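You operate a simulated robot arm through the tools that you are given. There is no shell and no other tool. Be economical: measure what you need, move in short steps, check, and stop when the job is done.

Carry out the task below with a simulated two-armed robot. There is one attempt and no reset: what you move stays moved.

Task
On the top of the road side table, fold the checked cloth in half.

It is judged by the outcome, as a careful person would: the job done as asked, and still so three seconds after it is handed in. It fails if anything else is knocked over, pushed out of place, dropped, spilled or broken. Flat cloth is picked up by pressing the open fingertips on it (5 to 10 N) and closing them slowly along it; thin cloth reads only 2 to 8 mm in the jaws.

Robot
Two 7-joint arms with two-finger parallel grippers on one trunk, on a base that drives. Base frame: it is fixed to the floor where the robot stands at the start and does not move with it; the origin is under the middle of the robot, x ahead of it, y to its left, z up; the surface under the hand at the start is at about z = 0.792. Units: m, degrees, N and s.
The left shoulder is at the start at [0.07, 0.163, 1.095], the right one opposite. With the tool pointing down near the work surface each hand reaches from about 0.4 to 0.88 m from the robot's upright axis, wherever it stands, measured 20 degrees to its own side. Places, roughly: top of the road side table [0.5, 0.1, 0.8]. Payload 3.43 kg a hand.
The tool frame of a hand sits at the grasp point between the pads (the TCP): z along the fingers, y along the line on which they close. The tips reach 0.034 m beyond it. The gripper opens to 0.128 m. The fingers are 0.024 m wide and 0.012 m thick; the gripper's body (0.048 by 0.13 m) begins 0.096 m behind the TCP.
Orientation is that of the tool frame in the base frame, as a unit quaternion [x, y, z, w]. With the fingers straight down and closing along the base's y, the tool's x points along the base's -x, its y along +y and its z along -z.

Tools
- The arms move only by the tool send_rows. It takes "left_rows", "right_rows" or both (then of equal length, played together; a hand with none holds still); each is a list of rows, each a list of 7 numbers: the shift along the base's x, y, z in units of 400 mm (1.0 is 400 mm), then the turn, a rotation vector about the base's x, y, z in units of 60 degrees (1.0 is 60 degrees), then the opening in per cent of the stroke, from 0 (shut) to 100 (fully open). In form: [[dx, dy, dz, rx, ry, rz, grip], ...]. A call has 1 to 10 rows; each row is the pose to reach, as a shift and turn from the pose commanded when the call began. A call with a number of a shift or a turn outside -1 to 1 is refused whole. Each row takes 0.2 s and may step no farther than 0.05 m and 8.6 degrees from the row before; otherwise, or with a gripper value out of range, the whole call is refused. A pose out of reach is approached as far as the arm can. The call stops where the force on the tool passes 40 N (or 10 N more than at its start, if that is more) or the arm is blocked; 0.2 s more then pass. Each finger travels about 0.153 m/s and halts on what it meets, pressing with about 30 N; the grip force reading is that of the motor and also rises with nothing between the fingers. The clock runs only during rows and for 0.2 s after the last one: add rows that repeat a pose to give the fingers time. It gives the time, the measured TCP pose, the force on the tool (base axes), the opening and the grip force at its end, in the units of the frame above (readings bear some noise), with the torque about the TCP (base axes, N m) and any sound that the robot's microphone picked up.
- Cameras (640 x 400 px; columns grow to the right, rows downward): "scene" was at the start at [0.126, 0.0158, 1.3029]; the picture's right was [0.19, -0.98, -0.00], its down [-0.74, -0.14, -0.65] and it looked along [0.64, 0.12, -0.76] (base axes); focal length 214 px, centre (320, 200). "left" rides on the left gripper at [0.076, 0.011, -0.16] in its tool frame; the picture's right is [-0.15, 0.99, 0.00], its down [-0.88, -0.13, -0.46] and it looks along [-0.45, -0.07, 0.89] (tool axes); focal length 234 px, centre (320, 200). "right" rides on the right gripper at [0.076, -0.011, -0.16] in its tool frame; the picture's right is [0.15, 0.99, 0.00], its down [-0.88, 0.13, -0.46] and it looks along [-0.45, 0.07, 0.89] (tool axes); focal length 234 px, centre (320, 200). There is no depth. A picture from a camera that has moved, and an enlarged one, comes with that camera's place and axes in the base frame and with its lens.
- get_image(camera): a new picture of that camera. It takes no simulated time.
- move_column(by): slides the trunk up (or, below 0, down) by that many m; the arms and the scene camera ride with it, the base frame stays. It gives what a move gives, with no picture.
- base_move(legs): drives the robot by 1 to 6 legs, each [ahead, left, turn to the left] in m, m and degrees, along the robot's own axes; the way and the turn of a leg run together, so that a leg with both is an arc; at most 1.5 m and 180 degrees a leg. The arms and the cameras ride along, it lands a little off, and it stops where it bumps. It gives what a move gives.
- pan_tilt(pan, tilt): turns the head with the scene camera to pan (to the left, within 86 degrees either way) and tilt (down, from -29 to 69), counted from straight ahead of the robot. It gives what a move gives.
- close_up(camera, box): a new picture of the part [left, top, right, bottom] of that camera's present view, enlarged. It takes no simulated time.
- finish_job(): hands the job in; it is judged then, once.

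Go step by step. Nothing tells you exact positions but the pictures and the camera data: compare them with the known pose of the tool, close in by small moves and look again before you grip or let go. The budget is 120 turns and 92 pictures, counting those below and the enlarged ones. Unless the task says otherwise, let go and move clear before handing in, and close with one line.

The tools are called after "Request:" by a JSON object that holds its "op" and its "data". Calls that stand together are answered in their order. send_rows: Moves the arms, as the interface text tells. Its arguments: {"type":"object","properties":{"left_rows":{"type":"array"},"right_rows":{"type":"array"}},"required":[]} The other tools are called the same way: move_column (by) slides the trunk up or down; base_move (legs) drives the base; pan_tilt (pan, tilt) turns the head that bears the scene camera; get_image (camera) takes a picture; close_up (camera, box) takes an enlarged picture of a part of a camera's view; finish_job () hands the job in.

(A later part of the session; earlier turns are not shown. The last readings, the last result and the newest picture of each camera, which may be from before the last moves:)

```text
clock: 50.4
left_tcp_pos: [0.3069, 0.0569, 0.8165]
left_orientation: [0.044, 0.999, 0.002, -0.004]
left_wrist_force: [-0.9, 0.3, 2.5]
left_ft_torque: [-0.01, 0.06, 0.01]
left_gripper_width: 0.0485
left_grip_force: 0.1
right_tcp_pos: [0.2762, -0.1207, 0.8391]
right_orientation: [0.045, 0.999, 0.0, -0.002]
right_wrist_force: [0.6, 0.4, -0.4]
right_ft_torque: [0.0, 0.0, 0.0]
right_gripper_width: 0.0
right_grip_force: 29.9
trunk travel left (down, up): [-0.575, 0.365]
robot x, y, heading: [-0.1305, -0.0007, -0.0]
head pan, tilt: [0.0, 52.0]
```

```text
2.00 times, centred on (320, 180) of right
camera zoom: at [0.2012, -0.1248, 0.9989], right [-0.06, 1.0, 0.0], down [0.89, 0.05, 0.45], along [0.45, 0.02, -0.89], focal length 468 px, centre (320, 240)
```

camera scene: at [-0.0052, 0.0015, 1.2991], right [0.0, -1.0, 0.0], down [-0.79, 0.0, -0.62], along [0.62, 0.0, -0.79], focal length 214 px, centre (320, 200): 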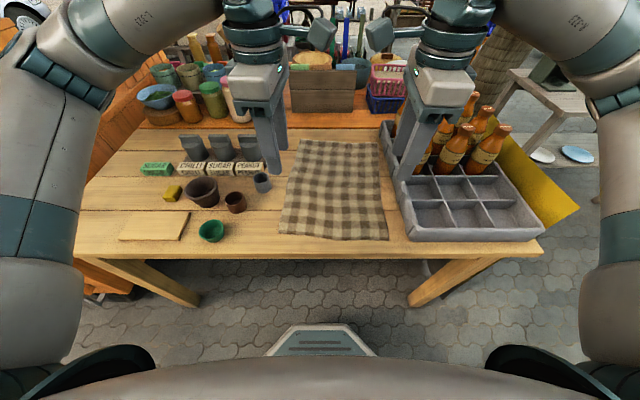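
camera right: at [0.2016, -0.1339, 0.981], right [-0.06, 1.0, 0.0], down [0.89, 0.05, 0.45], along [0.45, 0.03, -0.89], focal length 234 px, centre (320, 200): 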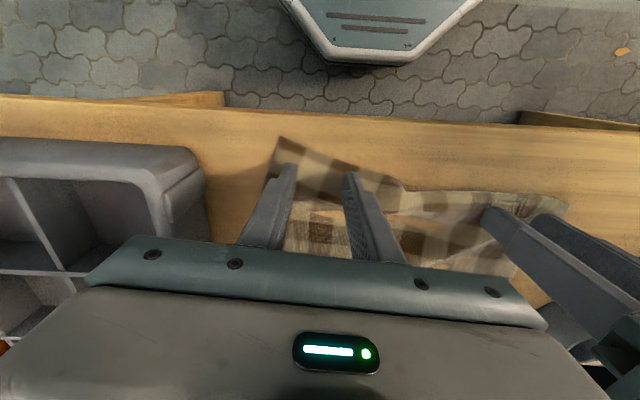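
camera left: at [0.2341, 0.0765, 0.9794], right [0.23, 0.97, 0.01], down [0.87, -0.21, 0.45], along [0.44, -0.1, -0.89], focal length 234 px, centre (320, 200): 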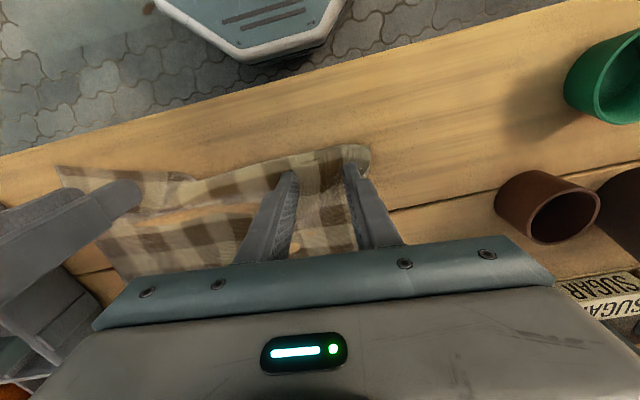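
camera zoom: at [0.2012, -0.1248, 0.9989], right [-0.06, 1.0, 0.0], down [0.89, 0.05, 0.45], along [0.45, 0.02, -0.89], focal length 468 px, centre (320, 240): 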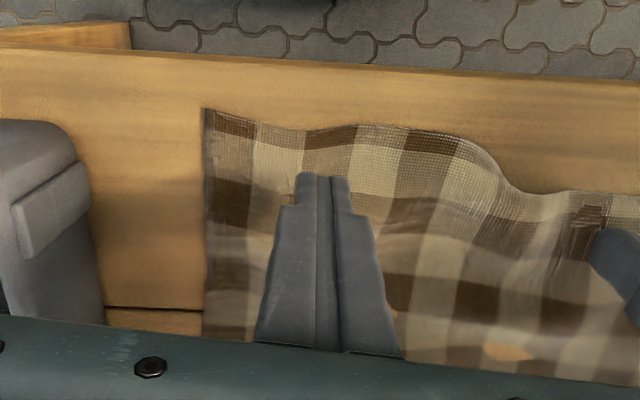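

The cloth springs flat when released, which also means a small flap will unroll by itself. So I go back to the grip that worked (closing along the long side, right at the edge): lift and turn the hands 90° again.

Request:
{"op": "send_rows", "data": {"left_rows": [[0, 0, 0.08, 0, 0, 0, 38], [0, 0, 0.18, 0, 0, 0, 38], [0, 0, 0.25, 0, 0, 0.125, 38], [0, 0, 0.25, 0, 0, 0.25, 38], [0, 0, 0.25, 0, 0, 0.375, 38], [0, 0, 0.25, 0, 0, 0.5, 38], [0, 0, 0.25, 0, 0, 0.625, 38], [0, 0, 0.25, 0, 0, 0.75, 38]], "right_rows": [[0, 0, 0.08, 0, 0, 0, 0], [0, 0, 0.15, 0, 0, 0, 20], [0, 0, 0.2, 0, 0, -0.125, 39], [0, 0, 0.2, 0, 0, -0.25, 39], [0, 0, 0.2, 0, 0, -0.375, 39], [0, 0, 0.2, 0, 0, -0.5, 39], [0, 0, 0.2, 0, 0, -0.625, 39], [0, 0, 0.2, 0, 0, -0.75, 39]]}}

Request:
{"op": "send_rows", "data": {"left_rows": [[0, 0.01, 0, 0, 0, 0.125, 39], [0, 0.02, 0, 0, 0, 0.25, 39], [0, 0.03, 0, 0, 0, 0.375, 39], [0, 0.04, 0, 0, 0, 0.5, 39], [0, 0.04, 0, 0, 0, 0.625, 39], [0, 0.04, 0, 0, 0, 0.75, 39], [0, 0.04, 0, 0, 0, 0.75, 39]], "right_rows": [[0, -0.01, 0, 0, 0, -0.125, 39], [0, -0.02, 0, 0, 0, -0.25, 39], [0, -0.03, 0, 0, 0, -0.375, 39], [0, -0.03, 0, 0, 0, -0.5, 39], [0, -0.03, 0, 0, 0, -0.625, 39], [0, -0.03, 0, 0, 0, -0.75, 39], [0, -0.03, 0, 0, 0, -0.75, 39]]}}

Request:
{"op": "get_image", "data": {"camera": "left"}}

Request:
{"op": "get_image", "data": {"camera": "right"}}

Request:
{"op": "close_up", "data": {"camera": "scene", "box": [240, 120, 464, 260]}}

```text
clock: 52.2
left_tcp_pos: [0.3066, 0.0595, 0.9168]
left_orientation: [-0.343, 0.939, 0.001, -0.005]
left_wrist_force: [-0.2, -0.1, -0.5]
left_ft_torque: [0.01, 0.03, -0.01]
left_gripper_width: 0.0486
left_grip_force: 0.1
right_tcp_pos: [0.2783, -0.1202, 0.9201]
right_orientation: [0.424, 0.906, 0.0, -0.002]
right_wrist_force: [-0.3, -0.5, -0.1]
right_ft_torque: [0.01, 0.0, 0.0]
right_gripper_width: 0.05
right_grip_force: 0.1
trunk travel left (down, up): [-0.575, 0.365]
robot x, y, heading: [-0.1318, -0.0004, 0.0]
head pan, tilt: [0.0, 52.0]
```

```text
clock: 53.8
left_tcp_pos: [0.3075, 0.0746, 0.9161]
left_orientation: [-0.676, 0.737, 0.0, -0.004]
left_wrist_force: [0.3, 0.2, -0.5]
left_ft_torque: [0.01, -0.03, -0.01]
left_gripper_width: 0.0501
left_grip_force: 0.1
right_tcp_pos: [0.2777, -0.1332, 0.919]
right_orientation: [0.739, 0.674, 0.001, -0.002]
right_wrist_force: [-0.1, 0.3, 0.3]
right_ft_torque: [-0.01, -0.02, -0.03]
right_gripper_width: 0.0499
right_grip_force: 0.0
trunk travel left (down, up): [-0.575, 0.365]
robot x, y, heading: [-0.1276, -0.0031, -0.0]
head pan, tilt: [0.0, 52.0]
```

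```text
42 pictures are left
camera left: at [0.2902, -0.0003, 1.0764], right [-0.97, 0.23, 0.01], down [0.21, 0.87, 0.45], along [0.1, 0.44, -0.89], focal length 234 px, centre (320, 200)
```

left: 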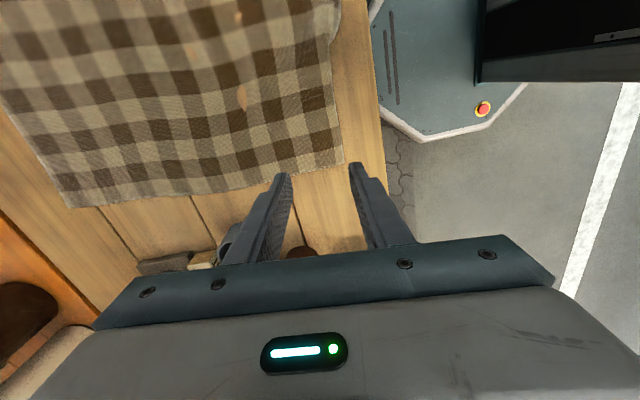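

```text
41 pictures are left
camera right: at [0.2741, -0.0564, 1.0789], right [1.0, 0.06, 0.0], down [0.05, -0.89, 0.45], along [0.02, -0.45, -0.89], focal length 234 px, centre (320, 200)
```

right: 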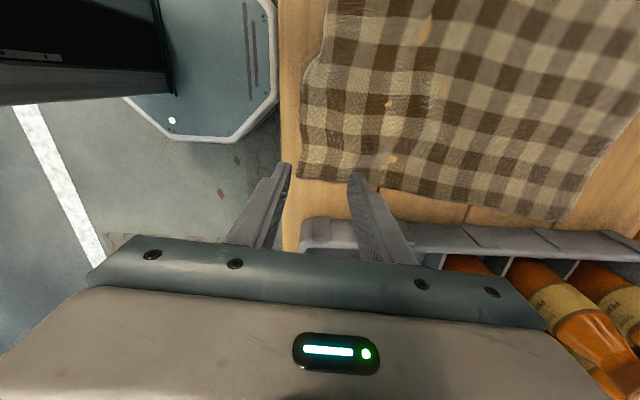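

```text
2.86 times, centred on (352, 190) of scene
camera zoom: at [-0.0051, 0.0011, 1.2991], right [0.0, -1.0, 0.0], down [-0.79, 0.0, -0.62], along [0.62, 0.0, -0.79], focal length 613 px, centre (229, 229)
```

zoom: 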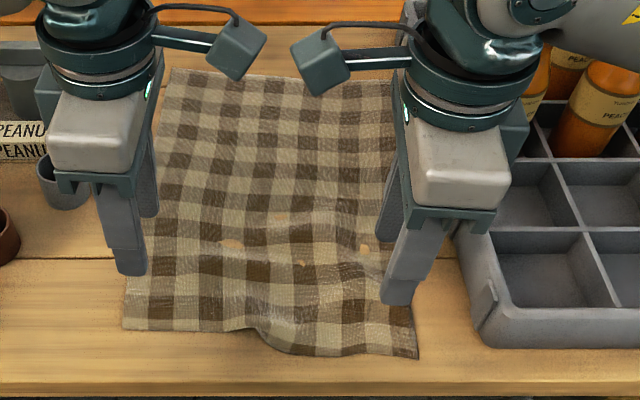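

Cloth is flat again; near corners are at (0.283, 0.098) and (0.250, −0.176). I line the outer fingers up right at the edge and descend.

Request:
{"op": "send_rows", "data": {"left_rows": [[0.026, -0.012, -0.08, 0, 0, 0, 39], [0.026, -0.012, -0.16, 0, 0, 0, 39], [0.026, -0.012, -0.22, 0, 0, 0, 39], [0.026, -0.012, -0.245, 0, 0, 0, 39], [0.026, -0.012, -0.245, 0, 0, 0, 39]], "right_rows": [[0.028, -0.037, -0.08, 0, 0, 0, 39], [0.028, -0.037, -0.16, 0, 0, 0, 39], [0.028, -0.037, -0.22, 0, 0, 0, 39], [0.028, -0.037, -0.25, 0, 0, 0, 39], [0.028, -0.037, -0.25, 0, 0, 0, 39]]}}

Request:
{"op": "close_up", "data": {"camera": "left", "box": [160, 80, 480, 280]}}

Request:
{"op": "close_up", "data": {"camera": "right", "box": [160, 80, 480, 280]}}

```text
clock: 55.0
left_tcp_pos: [0.3188, 0.069, 0.8196]
left_orientation: [-0.674, 0.738, -0.001, -0.004]
left_wrist_force: [0.2, -0.3, -0.2]
left_ft_torque: [-0.01, -0.02, 0.02]
left_gripper_width: 0.0499
left_grip_force: 0.1
right_tcp_pos: [0.2883, -0.1467, 0.8192]
right_orientation: [0.738, 0.675, 0.0, -0.001]
right_wrist_force: [0.5, 0.0, 0.2]
right_ft_torque: [0.0, 0.01, 0.01]
right_gripper_width: 0.0498
right_grip_force: 0.1
trunk travel left (down, up): [-0.575, 0.365]
robot x, y, heading: [-0.1273, -0.0022, -0.5]
head pan, tilt: [0.0, 52.0]
```

```text
2.00 times, centred on (320, 180) of left
camera zoom: at [0.3004, -0.0052, 0.9783], right [-0.97, 0.23, 0.0], down [0.21, 0.87, 0.45], along [0.1, 0.44, -0.89], focal length 468 px, centre (320, 240)
```

zoom: 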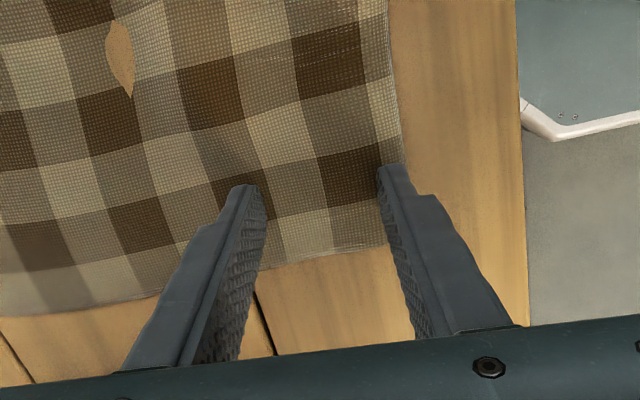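

```text
2.00 times, centred on (320, 180) of right
camera zoom: at [0.2849, -0.0711, 0.9791], right [1.0, 0.06, 0.0], down [0.05, -0.89, 0.45], along [0.02, -0.45, -0.89], focal length 468 px, centre (320, 240)
```

zoom: 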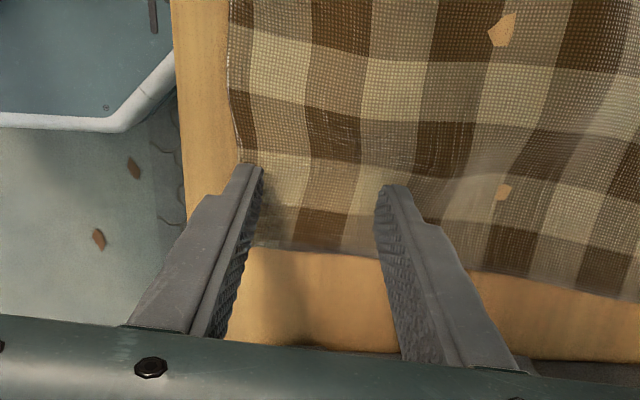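

Well aligned: the outer fingers lie right on the edge. Pressing down.

Request:
{"op": "send_rows", "data": {"left_rows": [[0, 0, -0.007, 0, 0, 0, 39], [0, 0, -0.01, 0, 0, 0, 39], [0, 0, -0.01, 0, 0, 0, 39]], "right_rows": [[0, 0, -0.007, 0, 0, 0, 39], [0, 0, -0.01, 0, 0, 0, 39], [0, 0, -0.01, 0, 0, 0, 39]]}}

Request:
{"op": "send_rows", "data": {"left_rows": [[0, 0, -0.003, 0, 0, 0, 39], [0, 0, -0.003, 0, 0, 0, 39]], "right_rows": [[0, 0, -0.003, 0, 0, 0, 39], [0, 0, -0.003, 0, 0, 0, 39]]}}

```text
clock: 55.8
left_tcp_pos: [0.3164, 0.0696, 0.8164]
left_orientation: [-0.675, 0.738, -0.002, -0.004]
left_wrist_force: [2.4, 1.0, 18.1]
left_ft_torque: [0.14, 0.34, -0.04]
left_gripper_width: 0.0494
left_grip_force: 0.0
right_tcp_pos: [0.2875, -0.1477, 0.8161]
right_orientation: [0.738, 0.675, 0.002, -0.001]
right_wrist_force: [-1.0, 0.1, -0.4]
right_ft_torque: [0.01, -0.03, 0.0]
right_gripper_width: 0.0499
right_grip_force: 0.0
trunk travel left (down, up): [-0.575, 0.365]
robot x, y, heading: [-0.1312, 0.0014, -0.1]
head pan, tilt: [0.0, 52.0]
```

```text
clock: 56.4
left_tcp_pos: [0.3155, 0.0681, 0.8164]
left_orientation: [-0.675, 0.738, -0.001, -0.003]
left_wrist_force: [4.3, 3.0, 39.4]
left_ft_torque: [0.36, 0.76, -0.09]
left_gripper_width: 0.0486
left_grip_force: 0.0
right_tcp_pos: [0.287, -0.1466, 0.816]
right_orientation: [0.738, 0.675, 0.001, 0.0]
right_wrist_force: [2.3, 0.4, 3.3]
right_ft_torque: [0.02, -0.05, 0.02]
right_gripper_width: 0.0498
right_grip_force: 0.1
trunk travel left (down, up): [-0.575, 0.365]
robot x, y, heading: [-0.1321, -0.0014, -0.1]
head pan, tilt: [0.0, 52.0]
```

Request:
{"op": "send_rows", "data": {"left_rows": [[0, 0, 0.003, 0, 0.007, 0, 39], [0, 0, 0.003, 0, 0.007, 0, 39]], "right_rows": [[0, 0, -0.002, 0, 0, 0, 39], [0, 0, -0.003, 0, 0, 0, 39]]}}

```text
clock: 57.0
left_tcp_pos: [0.3153, 0.0689, 0.8166]
left_orientation: [-0.675, 0.737, 0.001, -0.006]
left_wrist_force: [6.3, -0.9, 23.4]
left_ft_torque: [0.16, -0.05, -0.05]
left_gripper_width: 0.0489
left_grip_force: 0.0
right_tcp_pos: [0.2866, -0.1464, 0.8152]
right_orientation: [0.738, 0.675, 0.002, 0.001]
right_wrist_force: [0.4, -1.4, 30.3]
right_ft_torque: [-0.11, 0.54, 0.03]
right_gripper_width: 0.0497
right_grip_force: 0.1
trunk travel left (down, up): [-0.575, 0.365]
robot x, y, heading: [-0.1291, -0.0038, 0.1]
head pan, tilt: [0.0, 52.0]
```

Request:
{"op": "send_rows", "data": {"left_rows": [[0, 0, 0.001, 0, 0.004, 0, 39], [0, 0, 0.001, 0, 0.004, 0, 39]], "right_rows": [[0, 0, 0.003, 0, 0.011, 0, 39], [0, 0, 0.003, 0, 0.011, 0, 39]]}}

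```text
clock: 57.6
left_tcp_pos: [0.3141, 0.069, 0.8147]
left_orientation: [-0.675, 0.738, 0.004, -0.008]
left_wrist_force: [4.0, -1.5, 16.8]
left_ft_torque: [0.06, -0.3, -0.08]
left_gripper_width: 0.0503
left_grip_force: 0.8
right_tcp_pos: [0.2862, -0.1474, 0.8155]
right_orientation: [0.739, 0.674, -0.002, -0.004]
right_wrist_force: [-4.2, -0.5, 26.7]
right_ft_torque: [-0.28, -0.7, -0.02]
right_gripper_width: 0.047
right_grip_force: 0.0
trunk travel left (down, up): [-0.575, 0.365]
robot x, y, heading: [-0.1279, 0.0009, -0.0]
head pan, tilt: [0.0, 52.0]
```

Request:
{"op": "send_rows", "data": {"right_rows": [[0, 0, 0.001, 0, -0.004, 0, 39], [0, 0, 0.001, 0, -0.004, 0, 39]]}}

```text
clock: 58.2
left_tcp_pos: [0.3143, 0.0694, 0.8151]
left_orientation: [-0.676, 0.737, 0.003, -0.009]
left_wrist_force: [0.5, -2.0, 16.7]
left_ft_torque: [0.05, -0.19, -0.05]
left_gripper_width: 0.0502
left_grip_force: 0.1
right_tcp_pos: [0.2857, -0.147, 0.816]
right_orientation: [0.737, 0.675, -0.002, -0.004]
right_wrist_force: [-5.8, 2.4, 22.3]
right_ft_torque: [-0.13, -0.38, 0.01]
right_gripper_width: 0.0473
right_grip_force: 0.0
trunk travel left (down, up): [-0.575, 0.365]
robot x, y, heading: [-0.1279, 0.0035, 0.1]
head pan, tilt: [0.0, 52.0]
```

Load is now shared with a slight inner bias on both hands, like the grip that worked. Closing at 2 % per row.

Request:
{"op": "send_rows", "data": {"left_rows": [[0, 0, 0, 0, 0, 0, 37], [0, 0, 0, 0, 0, 0, 35], [0, 0, 0, 0, 0, 0, 33], [0, 0, 0, 0, 0, 0, 31], [0, 0, 0, 0, 0, 0, 29], [0, 0, 0, 0, 0, 0, 27], [0, 0, 0, 0, 0, 0, 25], [0, 0, 0, 0, 0, 0, 23]], "right_rows": [[0, 0, 0, 0, 0, 0, 36], [0, 0, 0, 0, 0, 0, 34], [0, 0, 0, 0, 0, 0, 32], [0, 0, 0, 0, 0, 0, 30], [0, 0, 0, 0, 0, 0, 28], [0, 0, 0, 0, 0, 0, 26], [0, 0, 0, 0, 0, 0, 24], [0, 0, 0, 0, 0, 0, 22]]}}

Request:
{"op": "close_up", "data": {"camera": "left", "box": [160, 80, 480, 280]}}

Request:
{"op": "close_up", "data": {"camera": "right", "box": [160, 80, 480, 280]}}

```text
clock: 60.0
left_tcp_pos: [0.3155, 0.0692, 0.8164]
left_orientation: [-0.675, 0.737, 0.004, -0.009]
left_wrist_force: [2.3, -1.1, 16.3]
left_ft_torque: [0.1, 0.04, 0.0]
left_gripper_width: 0.0293
left_grip_force: 0.1
right_tcp_pos: [0.2873, -0.1471, 0.8166]
right_orientation: [0.738, 0.675, -0.001, -0.003]
right_wrist_force: [-1.7, 0.3, 16.5]
right_ft_torque: [-0.12, -0.12, -0.03]
right_gripper_width: 0.0261
right_grip_force: 0.1
trunk travel left (down, up): [-0.575, 0.365]
robot x, y, heading: [-0.129, -0.0003, 0.0]
head pan, tilt: [0.0, 52.0]
```

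```text
2.00 times, centred on (320, 180) of left
camera zoom: at [0.3002, -0.0049, 0.976], right [-0.97, 0.23, 0.01], down [0.21, 0.87, 0.45], along [0.09, 0.44, -0.89], focal length 468 px, centre (320, 240)
```

zoom: 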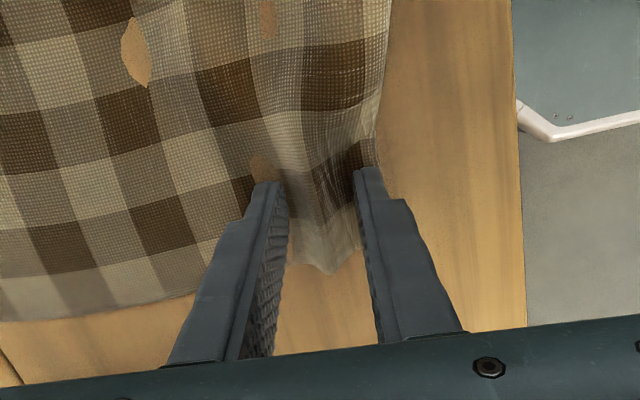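

```text
2.00 times, centred on (320, 180) of right
camera zoom: at [0.2841, -0.0712, 0.9752], right [1.0, 0.06, -0.01], down [0.05, -0.89, 0.45], along [0.02, -0.45, -0.89], focal length 468 px, centre (320, 240)
```

zoom: 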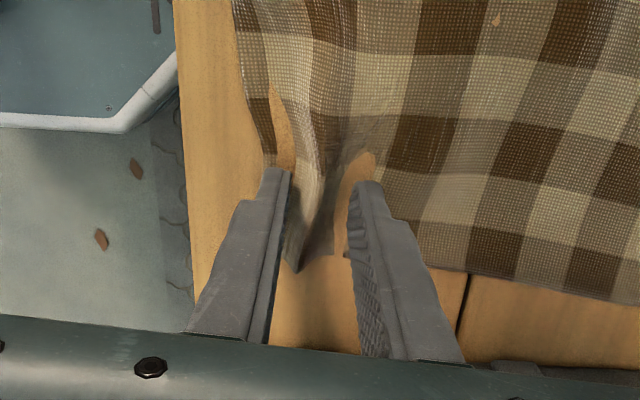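

Excellent: a ridge has risen between the fingers on both sides, right at the edge. I continue closing.

Request:
{"op": "send_rows", "data": {"left_rows": [[0, 0, 0, 0, 0, 0, 21], [0, 0, 0, 0, 0, 0, 19], [0, 0, 0, 0, 0, 0, 17], [0, 0, 0, 0, 0, 0, 15], [0, 0, 0, 0, 0, 0, 13], [0, 0, 0, 0, 0, 0, 11], [0, 0, 0, 0, 0, 0, 9], [0, 0, 0, 0, 0, 0, 7], [0, 0, 0, 0, 0, 0, 5], [0, 0, 0, 0, 0, 0, 3]], "right_rows": [[0, 0, 0, 0, 0, 0, 20], [0, 0, 0, 0, 0, 0, 18], [0, 0, 0, 0, 0, 0, 16], [0, 0, 0, 0, 0, 0, 14], [0, 0, 0, 0, 0, 0, 12], [0, 0, 0, 0, 0, 0, 10], [0, 0, 0, 0, 0, 0, 8], [0, 0, 0, 0, 0, 0, 6], [0, 0, 0, 0, 0, 0, 4], [0, 0, 0, 0, 0, 0, 2]]}}

Request:
{"op": "send_rows", "data": {"left_rows": [[0, 0, 0.001, 0, 0, 0, 0], [0, 0, 0.001, 0, 0, 0, 0], [0, 0, 0.001, 0, 0, 0, 0]], "right_rows": [[0, 0, 0.001, 0, 0, 0, 0], [0, 0, 0.001, 0, 0, 0, 0], [0, 0, 0.001, 0, 0, 0, 0]]}}

```text
clock: 62.2
left_tcp_pos: [0.3153, 0.0685, 0.8162]
left_orientation: [-0.675, 0.738, 0.003, -0.008]
left_wrist_force: [2.5, -0.1, 20.3]
left_ft_torque: [0.12, -0.04, 0.0]
left_gripper_width: 0.004
left_grip_force: 0.1
right_tcp_pos: [0.2869, -0.1461, 0.8156]
right_orientation: [0.738, 0.675, -0.001, -0.003]
right_wrist_force: [-0.9, 0.2, 12.9]
right_ft_torque: [-0.07, 0.0, 0.01]
right_gripper_width: 0.0034
right_grip_force: 1.2
trunk travel left (down, up): [-0.575, 0.365]
robot x, y, heading: [-0.131, -0.0, -0.1]
head pan, tilt: [0.0, 52.0]
```

```text
clock: 63.0
left_tcp_pos: [0.3149, 0.0692, 0.8158]
left_orientation: [-0.674, 0.739, 0.003, -0.008]
left_wrist_force: [1.3, 0.1, 20.4]
left_ft_torque: [0.11, 0.0, 0.01]
left_gripper_width: 0.0026
left_grip_force: 29.9
right_tcp_pos: [0.2862, -0.1472, 0.8155]
right_orientation: [0.738, 0.675, -0.002, -0.004]
right_wrist_force: [-1.3, 0.6, 5.3]
right_ft_torque: [0.0, 0.04, 0.02]
right_gripper_width: 0.0026
right_grip_force: 29.8
trunk travel left (down, up): [-0.575, 0.365]
robot x, y, heading: [-0.1293, -0.0004, -0.2]
head pan, tilt: [0.0, 52.0]
```

Both jaws read 2.6 mm with cloth in them. Lifting gently and checking.

Request:
{"op": "send_rows", "data": {"left_rows": [[0, 0, 0.01, 0, 0, 0, 0], [0.005, 0, 0.03, 0, 0, 0, 0], [0.01, 0, 0.06, 0, 0, 0, 0], [0.02, 0, 0.1, 0, 0, 0, 0], [0.04, 0, 0.15, 0, 0, 0, 0], [0.06, 0, 0.2, 0, 0, 0, 0]], "right_rows": [[0, 0, 0.01, 0, 0, 0, 0], [0.005, 0, 0.03, 0, 0, 0, 0], [0.01, 0, 0.06, 0, 0, 0, 0], [0.02, 0, 0.1, 0, 0, 0, 0], [0.04, 0, 0.15, 0, 0, 0, 0], [0.06, 0, 0.2, 0, 0, 0, 0]]}}

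Request:
{"op": "get_image", "data": {"camera": "scene"}}

Request:
{"op": "get_image", "data": {"camera": "left"}}

Request:
{"op": "get_image", "data": {"camera": "right"}}

```text
clock: 64.4
left_tcp_pos: [0.3413, 0.0692, 0.8961]
left_orientation: [-0.675, 0.738, 0.004, -0.008]
left_wrist_force: [0.3, 0.9, 0.4]
left_ft_torque: [0.04, 0.02, 0.01]
left_gripper_width: 0.0024
left_grip_force: 30.4
right_tcp_pos: [0.3116, -0.1468, 0.895]
right_orientation: [0.738, 0.675, -0.003, -0.004]
right_wrist_force: [0.4, -0.1, -0.7]
right_ft_torque: [-0.02, 0.0, -0.03]
right_gripper_width: 0.0027
right_grip_force: 29.7
trunk travel left (down, up): [-0.575, 0.365]
robot x, y, heading: [-0.129, 0.0006, -0.4]
head pan, tilt: [0.0, 52.0]
```

```text
35 pictures are left
camera scene: at [-0.0053, 0.0012, 1.299], right [0.0, -1.0, 0.0], down [-0.79, 0.0, -0.62], along [0.62, 0.0, -0.79], focal length 214 px, centre (320, 200)
```

scene: 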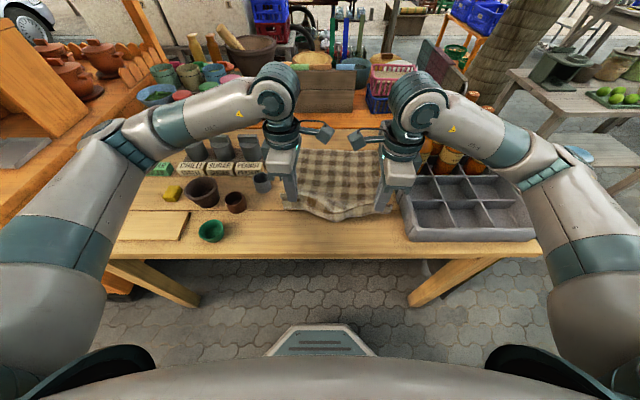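

```text
34 pictures are left
camera left: at [0.3264, -0.0057, 1.0564], right [-0.97, 0.23, 0.02], down [0.22, 0.87, 0.45], along [0.09, 0.44, -0.89], focal length 234 px, centre (320, 200)
```

left: 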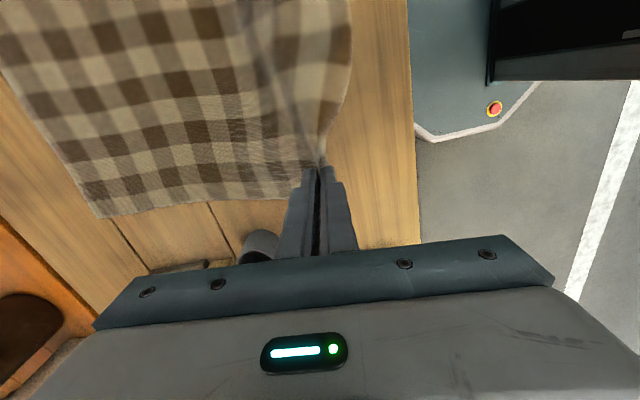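

```text
33 pictures are left
camera right: at [0.3098, -0.0708, 1.0544], right [1.0, 0.06, -0.01], down [0.06, -0.89, 0.45], along [0.02, -0.45, -0.89], focal length 234 px, centre (320, 200)
```

right: 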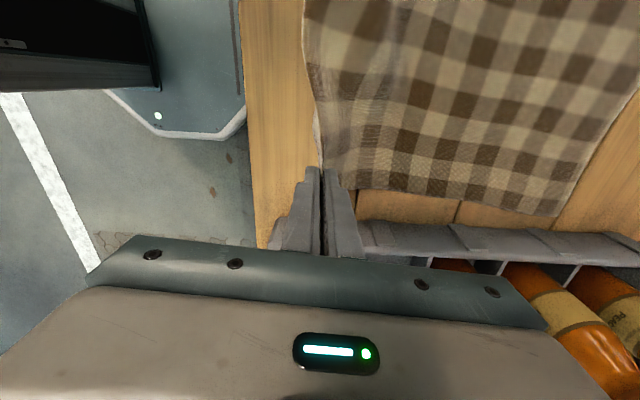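

Both hands hold the edge cleanly. I carry it in an arc over the middle towards the far edge and stop before lowering to look.

Request:
{"op": "send_rows", "data": {"left_rows": [[0.0875, -0.004, 0.0875, 0, 0, 0, 0], [0.1875, -0.008, 0.15, 0, 0, 0, 0], [0.2875, -0.012, 0.18, 0, 0, 0, 0], [0.3875, -0.016, 0.18, 0, 0, 0, 0], [0.4875, -0.02, 0.155, 0, 0, 0, 0], [0.5625, -0.025, 0.1, 0, 0, 0, 0]], "right_rows": [[0.0875, -0.006, 0.0875, 0, 0, 0, 0], [0.19, -0.012, 0.15, 0, 0, 0, 0], [0.295, -0.018, 0.18, 0, 0, 0, 0], [0.4, -0.024, 0.18, 0, 0, 0, 0], [0.505, -0.03, 0.155, 0, 0, 0, 0], [0.5875, -0.036, 0.1, 0, 0, 0, 0]]}}

Request:
{"op": "get_image", "data": {"camera": "scene"}}

Request:
{"op": "get_image", "data": {"camera": "left"}}

Request:
{"op": "get_image", "data": {"camera": "right"}}

```text
clock: 65.8
left_tcp_pos: [0.566, 0.0591, 0.9349]
left_orientation: [-0.675, 0.738, 0.003, -0.01]
left_wrist_force: [0.6, -0.2, -0.4]
left_ft_torque: [-0.01, 0.02, 0.02]
left_gripper_width: 0.0026
left_grip_force: 30.0
right_tcp_pos: [0.5492, -0.1616, 0.9342]
right_orientation: [0.738, 0.675, -0.002, -0.005]
right_wrist_force: [0.0, -0.1, -1.5]
right_ft_torque: [-0.01, 0.02, 0.03]
right_gripper_width: 0.0026
right_grip_force: 29.9
trunk travel left (down, up): [-0.575, 0.365]
robot x, y, heading: [-0.1255, -0.001, -0.1]
head pan, tilt: [0.0, 52.0]
```

```text
32 pictures are left
camera scene: at [-0.0032, 0.0009, 1.2989], right [0.0, -1.0, 0.0], down [-0.79, 0.0, -0.61], along [0.61, 0.0, -0.79], focal length 214 px, centre (320, 200)
```

scene: 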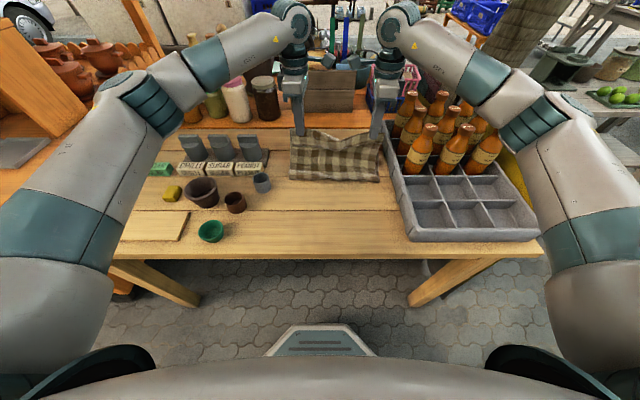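

```text
31 pictures are left
camera left: at [0.5524, -0.0158, 1.0946], right [-0.97, 0.23, 0.02], down [0.22, 0.87, 0.45], along [0.09, 0.44, -0.89], focal length 234 px, centre (320, 200)
```

left: 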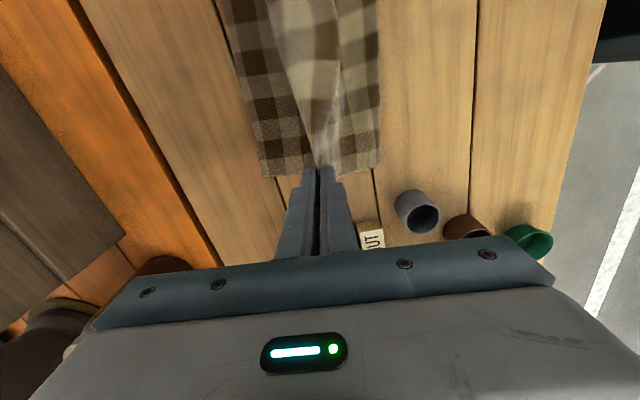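

```text
30 pictures are left
camera right: at [0.5474, -0.0853, 1.0935], right [1.0, 0.06, -0.01], down [0.06, -0.89, 0.45], along [0.02, -0.45, -0.89], focal length 234 px, centre (320, 200)
```

right: 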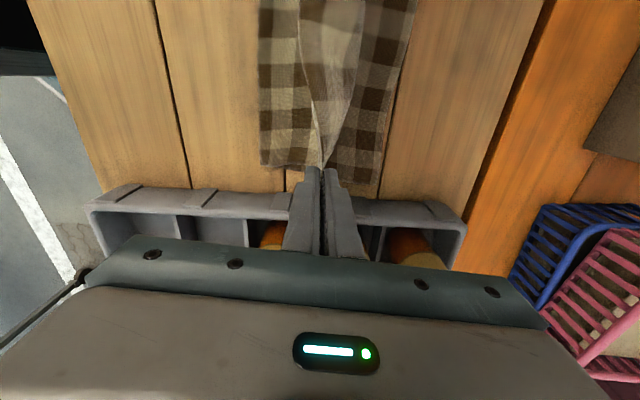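

The far edge shows at x ≈ 0.65 (left) and 0.63 (right), and the cloth doubles over nicely. I continue forward and lower the held edge onto the far edge.

Request:
{"op": "send_rows", "data": {"left_rows": [[0.07, -0.004, -0.06, 0, 0, 0, 0], [0.115, -0.008, -0.13, 0, 0, 0, 0], [0.125, -0.01, -0.2, 0, 0, 0, 0], [0.125, -0.01, -0.25, 0, 0, 0, 0], [0.125, -0.01, -0.265, 0, 0, 0, 0], [0.125, -0.01, -0.265, 0, 0, 0, 0]], "right_rows": [[0.07, -0.005, -0.06, 0, 0, 0, 0], [0.11, -0.01, -0.13, 0, 0, 0, 0], [0.118, -0.013, -0.2, 0, 0, 0, 0], [0.118, -0.013, -0.25, 0, 0, 0, 0], [0.118, -0.013, -0.265, 0, 0, 0, 0], [0.118, -0.013, -0.265, 0, 0, 0, 0]]}}

Request:
{"op": "get_image", "data": {"camera": "left"}}

Request:
{"op": "get_image", "data": {"camera": "right"}}

Request:
{"op": "close_up", "data": {"camera": "scene", "box": [260, 80, 420, 220]}}

```text
clock: 67.2
left_tcp_pos: [0.6179, 0.0548, 0.8303]
left_orientation: [-0.675, 0.738, 0.003, -0.009]
left_wrist_force: [1.1, -0.2, 7.2]
left_ft_torque: [0.17, 0.1, -0.03]
left_gripper_width: 0.0025
left_grip_force: 29.7
right_tcp_pos: [0.594, -0.1665, 0.8294]
right_orientation: [0.738, 0.675, -0.003, -0.003]
right_wrist_force: [-0.2, 0.1, 0.1]
right_ft_torque: [0.0, 0.01, -0.04]
right_gripper_width: 0.0027
right_grip_force: 29.8
trunk travel left (down, up): [-0.575, 0.365]
robot x, y, heading: [-0.1329, -0.0023, -0.2]
head pan, tilt: [0.0, 52.0]
```

```text
29 pictures are left
camera left: at [0.6012, -0.0194, 0.9903], right [-0.97, 0.23, 0.01], down [0.22, 0.87, 0.45], along [0.09, 0.44, -0.89], focal length 234 px, centre (320, 200)
```

left: 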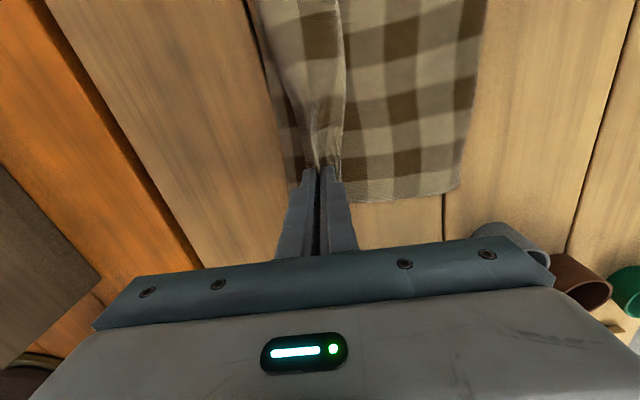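

```text
28 pictures are left
camera right: at [0.5918, -0.0908, 0.9889], right [1.0, 0.06, -0.01], down [0.05, -0.89, 0.45], along [0.02, -0.45, -0.89], focal length 234 px, centre (320, 200)
```

right: 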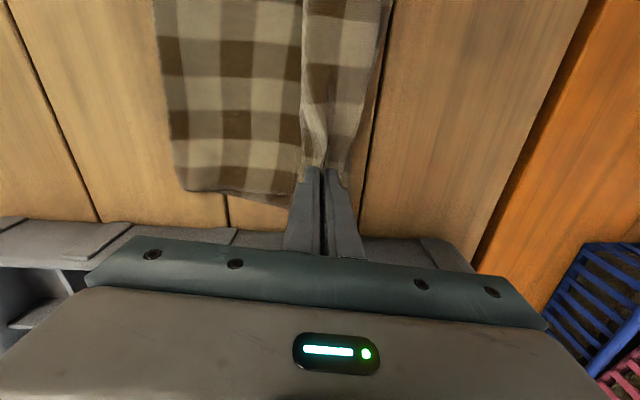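

```text
2.86 times, centred on (340, 150) of scene
camera zoom: at [-0.0055, 0.0009, 1.2992], right [0.0, -1.0, 0.0], down [-0.79, 0.0, -0.62], along [0.62, 0.0, -0.79], focal length 613 px, centre (263, 343)
```

zoom: 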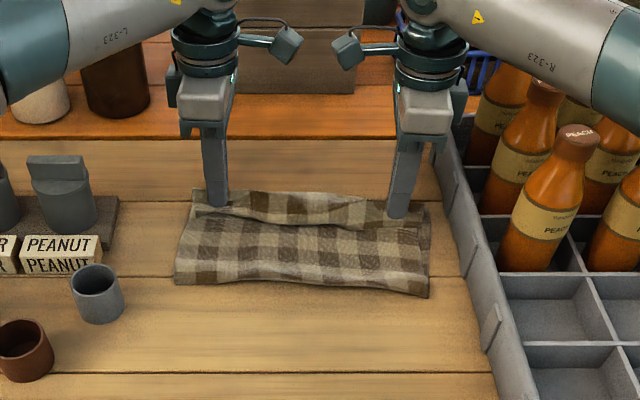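

The edge came down, but about 5 cm of cloth is stored in each jaw's ridge, so the fold line sits too far forward (x ≈ 0.48 instead of ≈ 0.45). I lift a little, bring the hands back about 3.5 cm and lower again before releasing.

Request:
{"op": "send_rows", "data": {"left_rows": [[0, 0, 0.04, 0, 0, 0, 0], [-0.03, 0, 0.05, 0, 0, 0, 0], [-0.06, 0, 0.05, 0, 0, 0, 0], [-0.085, 0, 0.03, 0, 0, 0, 0], [-0.085, 0, 0.01, 0, 0, 0, 0], [-0.085, 0, 0, 0, 0, 0, 0], [-0.085, 0, 0, 0, 0, 0, 0]], "right_rows": [[0, 0, 0.04, 0, 0, 0, 0], [-0.03, 0, 0.05, 0, 0, 0, 0], [-0.06, 0, 0.05, 0, 0, 0, 0], [-0.08, 0, 0.03, 0, 0, 0, 0], [-0.08, 0, 0.01, 0, 0, 0, 0], [-0.08, 0, 0, 0, 0, 0, 0], [-0.08, 0, 0, 0, 0, 0, 0]]}}

Request:
{"op": "close_up", "data": {"camera": "scene", "box": [260, 80, 420, 220]}}

```text
clock: 68.8
left_tcp_pos: [0.582, 0.0552, 0.8293]
left_orientation: [-0.675, 0.738, 0.004, -0.009]
left_wrist_force: [-0.6, 0.2, 0.4]
left_ft_torque: [-0.01, -0.01, 0.0]
left_gripper_width: 0.0026
left_grip_force: 30.2
right_tcp_pos: [0.5632, -0.1668, 0.8282]
right_orientation: [0.738, 0.675, -0.002, -0.005]
right_wrist_force: [0.3, 0.3, -0.3]
right_ft_torque: [0.0, -0.01, -0.03]
right_gripper_width: 0.0024
right_grip_force: 30.0
trunk travel left (down, up): [-0.575, 0.365]
robot x, y, heading: [-0.1304, 0.0011, 0.2]
head pan, tilt: [0.0, 52.0]
```

```text
2.86 times, centred on (340, 150) of scene
camera zoom: at [-0.0055, 0.0009, 1.2991], right [0.0, -1.0, 0.0], down [-0.79, 0.0, -0.62], along [0.62, 0.0, -0.79], focal length 613 px, centre (263, 343)
```

zoom: 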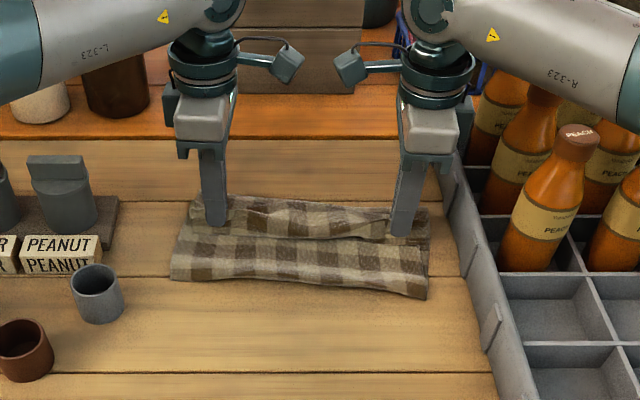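

Now I open the jaws slowly and rise to see how the edge settles.

Request:
{"op": "send_rows", "data": {"left_rows": [[0, 0, 0, 0, 0, 0, 5], [0, 0, 0, 0, 0, 0, 12], [0, 0, 0, 0, 0, 0, 20], [0, 0, 0, 0, 0, 0, 30], [0, 0, 0, 0, 0, 0, 40], [0, 0, 0.06, 0, 0, 0, 40], [0, 0, 0.14, 0, 0, 0, 40], [0, 0, 0.24, 0, 0, 0, 40], [0, 0, 0.34, 0, 0, 0, 40]], "right_rows": [[0, 0, 0, 0, 0, 0, 5], [0, 0, 0, 0, 0, 0, 12], [0, 0, 0, 0, 0, 0, 20], [0, 0, 0, 0, 0, 0, 30], [0, 0, 0, 0, 0, 0, 40], [0, 0, 0.06, 0, 0, 0, 40], [0, 0, 0.14, 0, 0, 0, 40], [0, 0, 0.24, 0, 0, 0, 40], [0, 0, 0.34, 0, 0, 0, 40]]}}

Request:
{"op": "close_up", "data": {"camera": "scene", "box": [260, 80, 420, 220]}}

Request:
{"op": "get_image", "data": {"camera": "left"}}

Request:
{"op": "get_image", "data": {"camera": "right"}}

```text
clock: 70.8
left_tcp_pos: [0.5815, 0.0556, 0.9661]
left_orientation: [-0.675, 0.738, 0.003, -0.008]
left_wrist_force: [-0.1, -0.2, 0.3]
left_ft_torque: [-0.01, -0.03, -0.01]
left_gripper_width: 0.0513
left_grip_force: 0.1
right_tcp_pos: [0.5611, -0.1662, 0.9655]
right_orientation: [0.737, 0.676, -0.002, -0.003]
right_wrist_force: [-0.5, 0.4, 0.9]
right_ft_torque: [0.0, -0.03, -0.02]
right_gripper_width: 0.0511
right_grip_force: 0.0
trunk travel left (down, up): [-0.575, 0.365]
robot x, y, heading: [-0.1279, -0.0002, -0.1]
head pan, tilt: [0.0, 52.0]
```

```text
2.86 times, centred on (340, 150) of scene
camera zoom: at [-0.0066, 0.0012, 1.2991], right [0.0, -1.0, 0.0], down [-0.79, 0.0, -0.62], along [0.62, 0.0, -0.79], focal length 613 px, centre (263, 343)
```

zoom: 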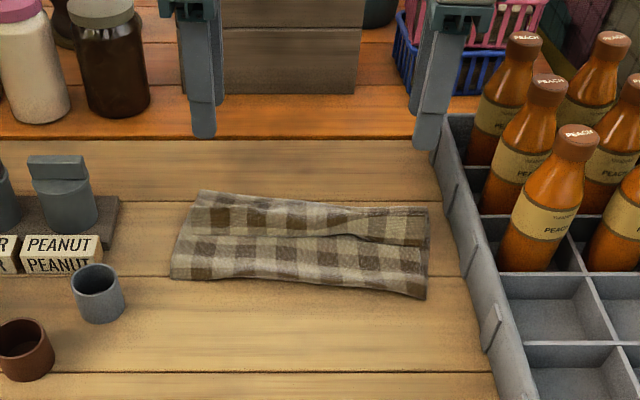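

```text
24 pictures are left
camera left: at [0.566, -0.0187, 1.1265], right [-0.97, 0.23, 0.02], down [0.22, 0.87, 0.45], along [0.09, 0.44, -0.89], focal length 234 px, centre (320, 200)
```

left: 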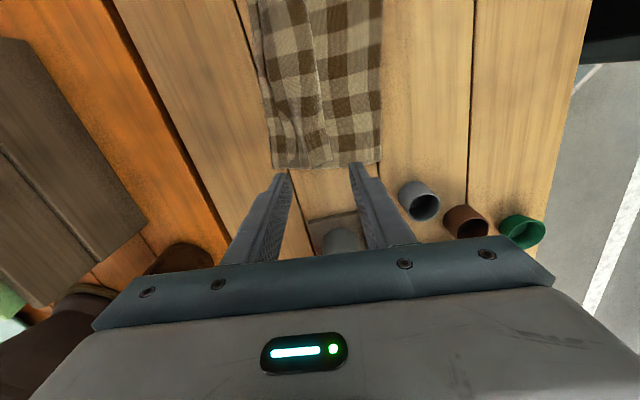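

```text
23 pictures are left
camera right: at [0.5592, -0.0893, 1.1255], right [1.0, 0.06, -0.01], down [0.05, -0.89, 0.45], along [0.02, -0.45, -0.89], focal length 234 px, centre (320, 200)
```

right: 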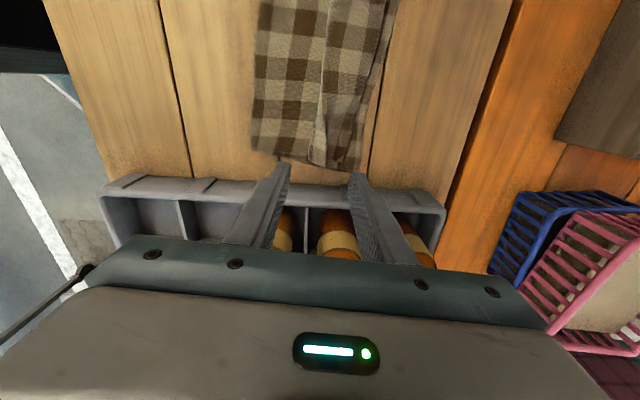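

Request:
{"op": "close_up", "data": {"camera": "left", "box": [240, 0, 400, 180]}}

Request:
{"op": "close_up", "data": {"camera": "scene", "box": [295, 120, 375, 160]}}

```text
2.22 times, centred on (320, 90) of left
camera zoom: at [0.566, -0.0187, 1.1265], right [-0.97, 0.23, 0.02], down [0.22, 0.87, 0.45], along [0.09, 0.44, -0.89], focal length 520 px, centre (320, 444)
```

zoom: 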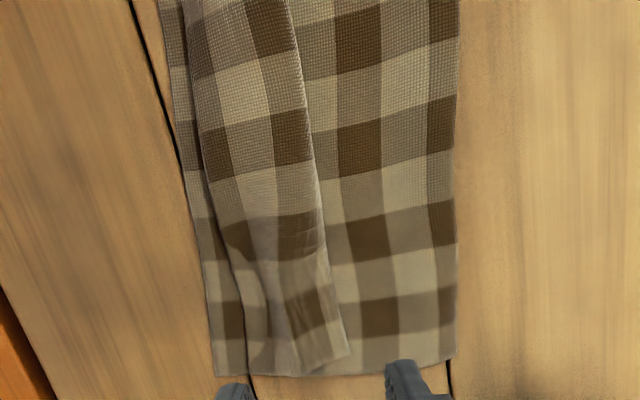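

```text
8.00 times, centred on (335, 140) of scene
camera zoom: at [-0.0066, 0.0012, 1.2991], right [0.0, -1.0, 0.0], down [-0.79, 0.0, -0.62], along [0.62, 0.0, -0.79], focal length 1716 px, centre (200, 680)
```

zoom: 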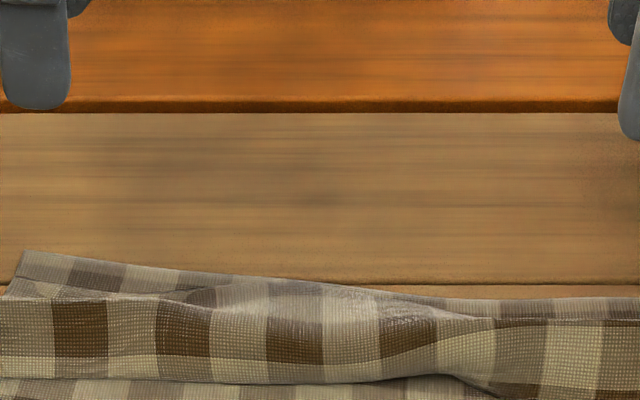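

The crease is there, but about 6 cm of the near edge is turned back on top (free edge at x ≈ 0.565). I'll place the closed fingertips just before that free edge and sweep it forward to unroll it.

Request:
{"op": "send_rows", "data": {"left_rows": [[-0.1, 0.01, 0, 0, 0, 0, 0], [-0.1, 0.01, -0.1, 0, 0, 0, 0], [-0.1, 0.01, -0.2, 0, 0, 0, 0], [-0.1, 0.01, -0.3, 0, 0, 0, 0], [-0.1, 0.01, -0.355, 0, 0, 0, 0], [-0.1, 0.01, -0.355, 0, 0, 0, 0]], "right_rows": [[-0.07, 0, 0, 0, 0, 0, 0], [-0.07, 0, -0.1, 0, 0, 0, 0], [-0.07, 0, -0.2, 0, 0, 0, 0], [-0.07, 0, -0.3, 0, 0, 0, 0], [-0.07, 0, -0.355, 0, 0, 0, 0], [-0.07, 0, -0.355, 0, 0, 0, 0]]}}

Request:
{"op": "get_image", "data": {"camera": "left"}}

Request:
{"op": "get_image", "data": {"camera": "right"}}

```text
clock: 72.2
left_tcp_pos: [0.5424, 0.0595, 0.8245]
left_orientation: [-0.675, 0.738, 0.004, -0.01]
left_wrist_force: [-0.3, 0.4, 0.0]
left_ft_torque: [0.06, -0.02, 0.02]
left_gripper_width: 0.0001
left_grip_force: 30.4
right_tcp_pos: [0.535, -0.1663, 0.8234]
right_orientation: [0.738, 0.675, -0.002, -0.004]
right_wrist_force: [0.1, -0.3, -0.8]
right_ft_torque: [0.0, -0.02, -0.02]
right_gripper_width: 0.0
right_grip_force: 30.4
trunk travel left (down, up): [-0.575, 0.365]
robot x, y, heading: [-0.1316, -0.0006, -0.1]
head pan, tilt: [0.0, 52.0]
```

```text
20 pictures are left
camera left: at [0.5272, -0.0147, 0.984], right [-0.97, 0.23, 0.02], down [0.22, 0.87, 0.45], along [0.09, 0.44, -0.89], focal length 234 px, centre (320, 200)
```

left: 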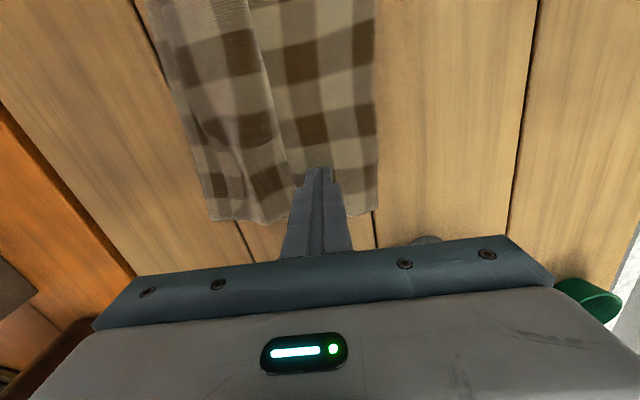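

```text
19 pictures are left
camera right: at [0.5324, -0.0901, 0.9832], right [1.0, 0.06, -0.01], down [0.05, -0.89, 0.45], along [0.02, -0.45, -0.89], focal length 234 px, centre (320, 200)
```

right: 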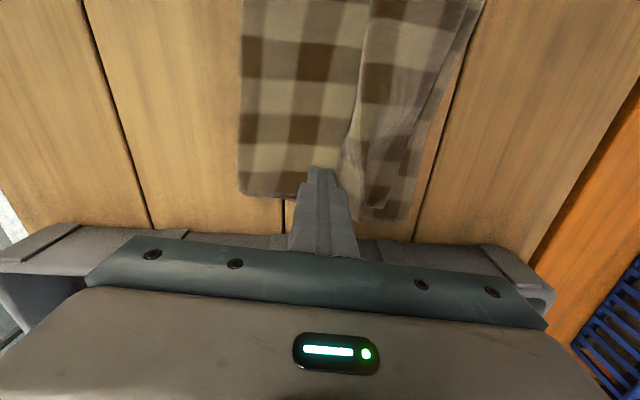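

Fingertips are right in front of the turned-back edge on both sides. Lowering 3 mm and sweeping forward while rising.

Request:
{"op": "send_rows", "data": {"left_rows": [[0, 0, -0.01, 0, 0, 0, 0], [0.03, 0, -0.01, 0, 0, 0, 0], [0.06, 0, -0.01, 0, 0, 0, 0], [0.1, 0, -0.008, 0, 0, 0, 0], [0.14, 0, 0.0, 0, 0, 0, 0], [0.18, 0, 0.01, 0, 0, 0, 0]], "right_rows": [[0, 0, -0.01, 0, 0, 0, 0], [0.03, 0, -0.01, 0, 0, 0, 0], [0.06, 0, -0.01, 0, 0, 0, 0], [0.1, 0, -0.008, 0, 0, 0, 0], [0.14, 0, 0.0, 0, 0, 0, 0], [0.18, 0, 0.01, 0, 0, 0, 0]]}}

Request:
{"op": "close_up", "data": {"camera": "scene", "box": [280, 90, 400, 190]}}

Request:
{"op": "get_image", "data": {"camera": "left"}}

```text
clock: 73.6
left_tcp_pos: [0.6155, 0.0594, 0.8266]
left_orientation: [-0.676, 0.737, 0.005, -0.01]
left_wrist_force: [-0.4, 0.0, -0.5]
left_ft_torque: [-0.01, 0.05, 0.0]
left_gripper_width: 0.0001
left_grip_force: 30.1
right_tcp_pos: [0.6075, -0.1664, 0.8271]
right_orientation: [0.738, 0.675, -0.002, -0.003]
right_wrist_force: [-0.2, 0.5, 0.0]
right_ft_torque: [-0.02, 0.02, -0.02]
right_gripper_width: 0.0
right_grip_force: 30.0
trunk travel left (down, up): [-0.575, 0.365]
robot x, y, heading: [-0.1291, -0.0004, -0.0]
head pan, tilt: [0.0, 52.0]
```

```text
4.00 times, centred on (340, 140) of scene
camera zoom: at [-0.0046, 0.001, 1.299], right [0.0, -1.0, 0.0], down [-0.79, 0.0, -0.62], along [0.62, 0.0, -0.79], focal length 858 px, centre (240, 440)
```

zoom: 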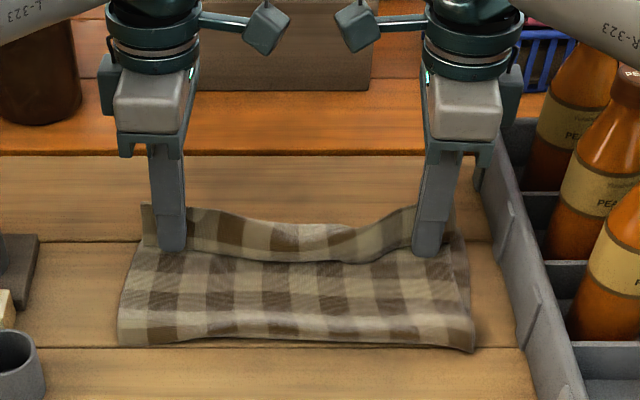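

```text
17 pictures are left
camera left: at [0.6004, -0.0147, 0.9866], right [-0.97, 0.23, 0.02], down [0.22, 0.87, 0.45], along [0.09, 0.44, -0.89], focal length 234 px, centre (320, 200)
```

left: 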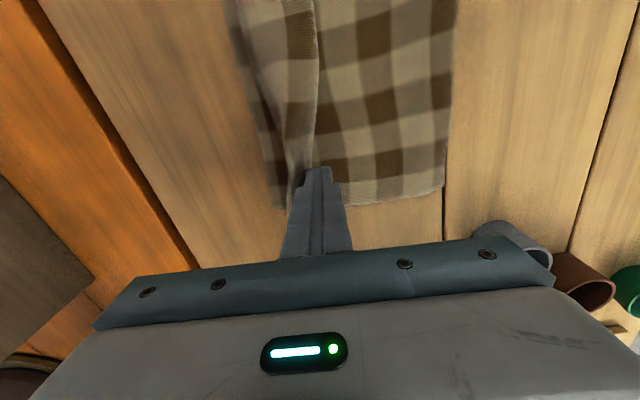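

The sweep is working: the flap is being pushed up and forward. I continue the sweep past the far edge.

Request:
{"op": "send_rows", "data": {"left_rows": [[0.04, 0, 0.005, 0, 0, 0, 0], [0.08, 0, 0.01, 0, 0, 0, 0], [0.12, 0, 0.015, 0, 0, 0, 0], [0.15, 0, 0.015, 0, 0, 0, 0], [0.18, 0, 0.015, 0, 0, 0, 0]], "right_rows": [[0.04, 0, 0.005, 0, 0, 0, 0], [0.08, 0, 0.01, 0, 0, 0, 0], [0.12, 0, 0.015, 0, 0, 0, 0], [0.15, 0, 0.015, 0, 0, 0, 0], [0.18, 0, 0.015, 0, 0, 0, 0]]}}

Request:
{"op": "close_up", "data": {"camera": "scene", "box": [280, 90, 400, 190]}}

Request:
{"op": "get_image", "data": {"camera": "left"}}

```text
clock: 74.8
left_tcp_pos: [0.6834, 0.0599, 0.8329]
left_orientation: [-0.675, 0.738, 0.004, -0.009]
left_wrist_force: [0.5, -0.2, 0.0]
left_ft_torque: [0.02, -0.01, 0.02]
left_gripper_width: 0.0
left_grip_force: 30.3
left hand out of reach, approached as far as the arm can: row 5
right_tcp_pos: [0.6796, -0.1679, 0.8314]
right_orientation: [0.738, 0.675, -0.002, -0.005]
right_wrist_force: [0.4, -1.1, 1.0]
right_ft_torque: [-0.01, -0.01, -0.01]
right_gripper_width: 0.0
right_grip_force: 29.9
trunk travel left (down, up): [-0.575, 0.365]
robot x, y, heading: [-0.1287, 0.0021, 0.1]
head pan, tilt: [0.0, 52.0]
```

```text
4.00 times, centred on (340, 140) of scene
camera zoom: at [-0.0051, 0.0004, 1.2991], right [0.0, -1.0, 0.0], down [-0.79, 0.0, -0.62], along [0.62, 0.0, -0.79], focal length 858 px, centre (240, 440)
```

zoom: 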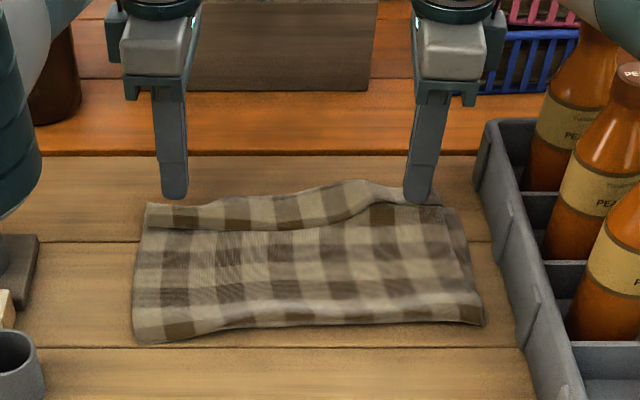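

```text
15 pictures are left
camera left: at [0.6679, -0.0149, 0.993], right [-0.97, 0.23, 0.02], down [0.22, 0.87, 0.45], along [0.09, 0.44, -0.89], focal length 234 px, centre (320, 200)
```

left: 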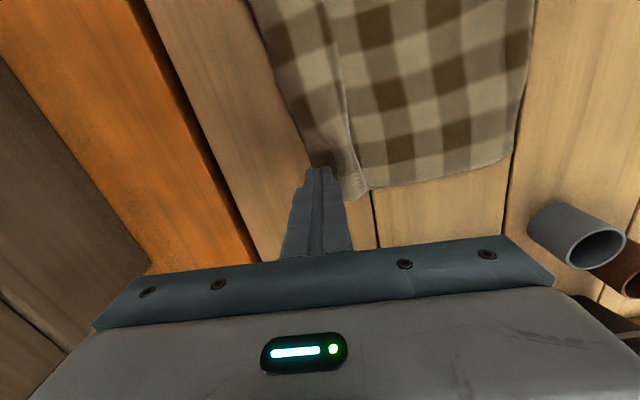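

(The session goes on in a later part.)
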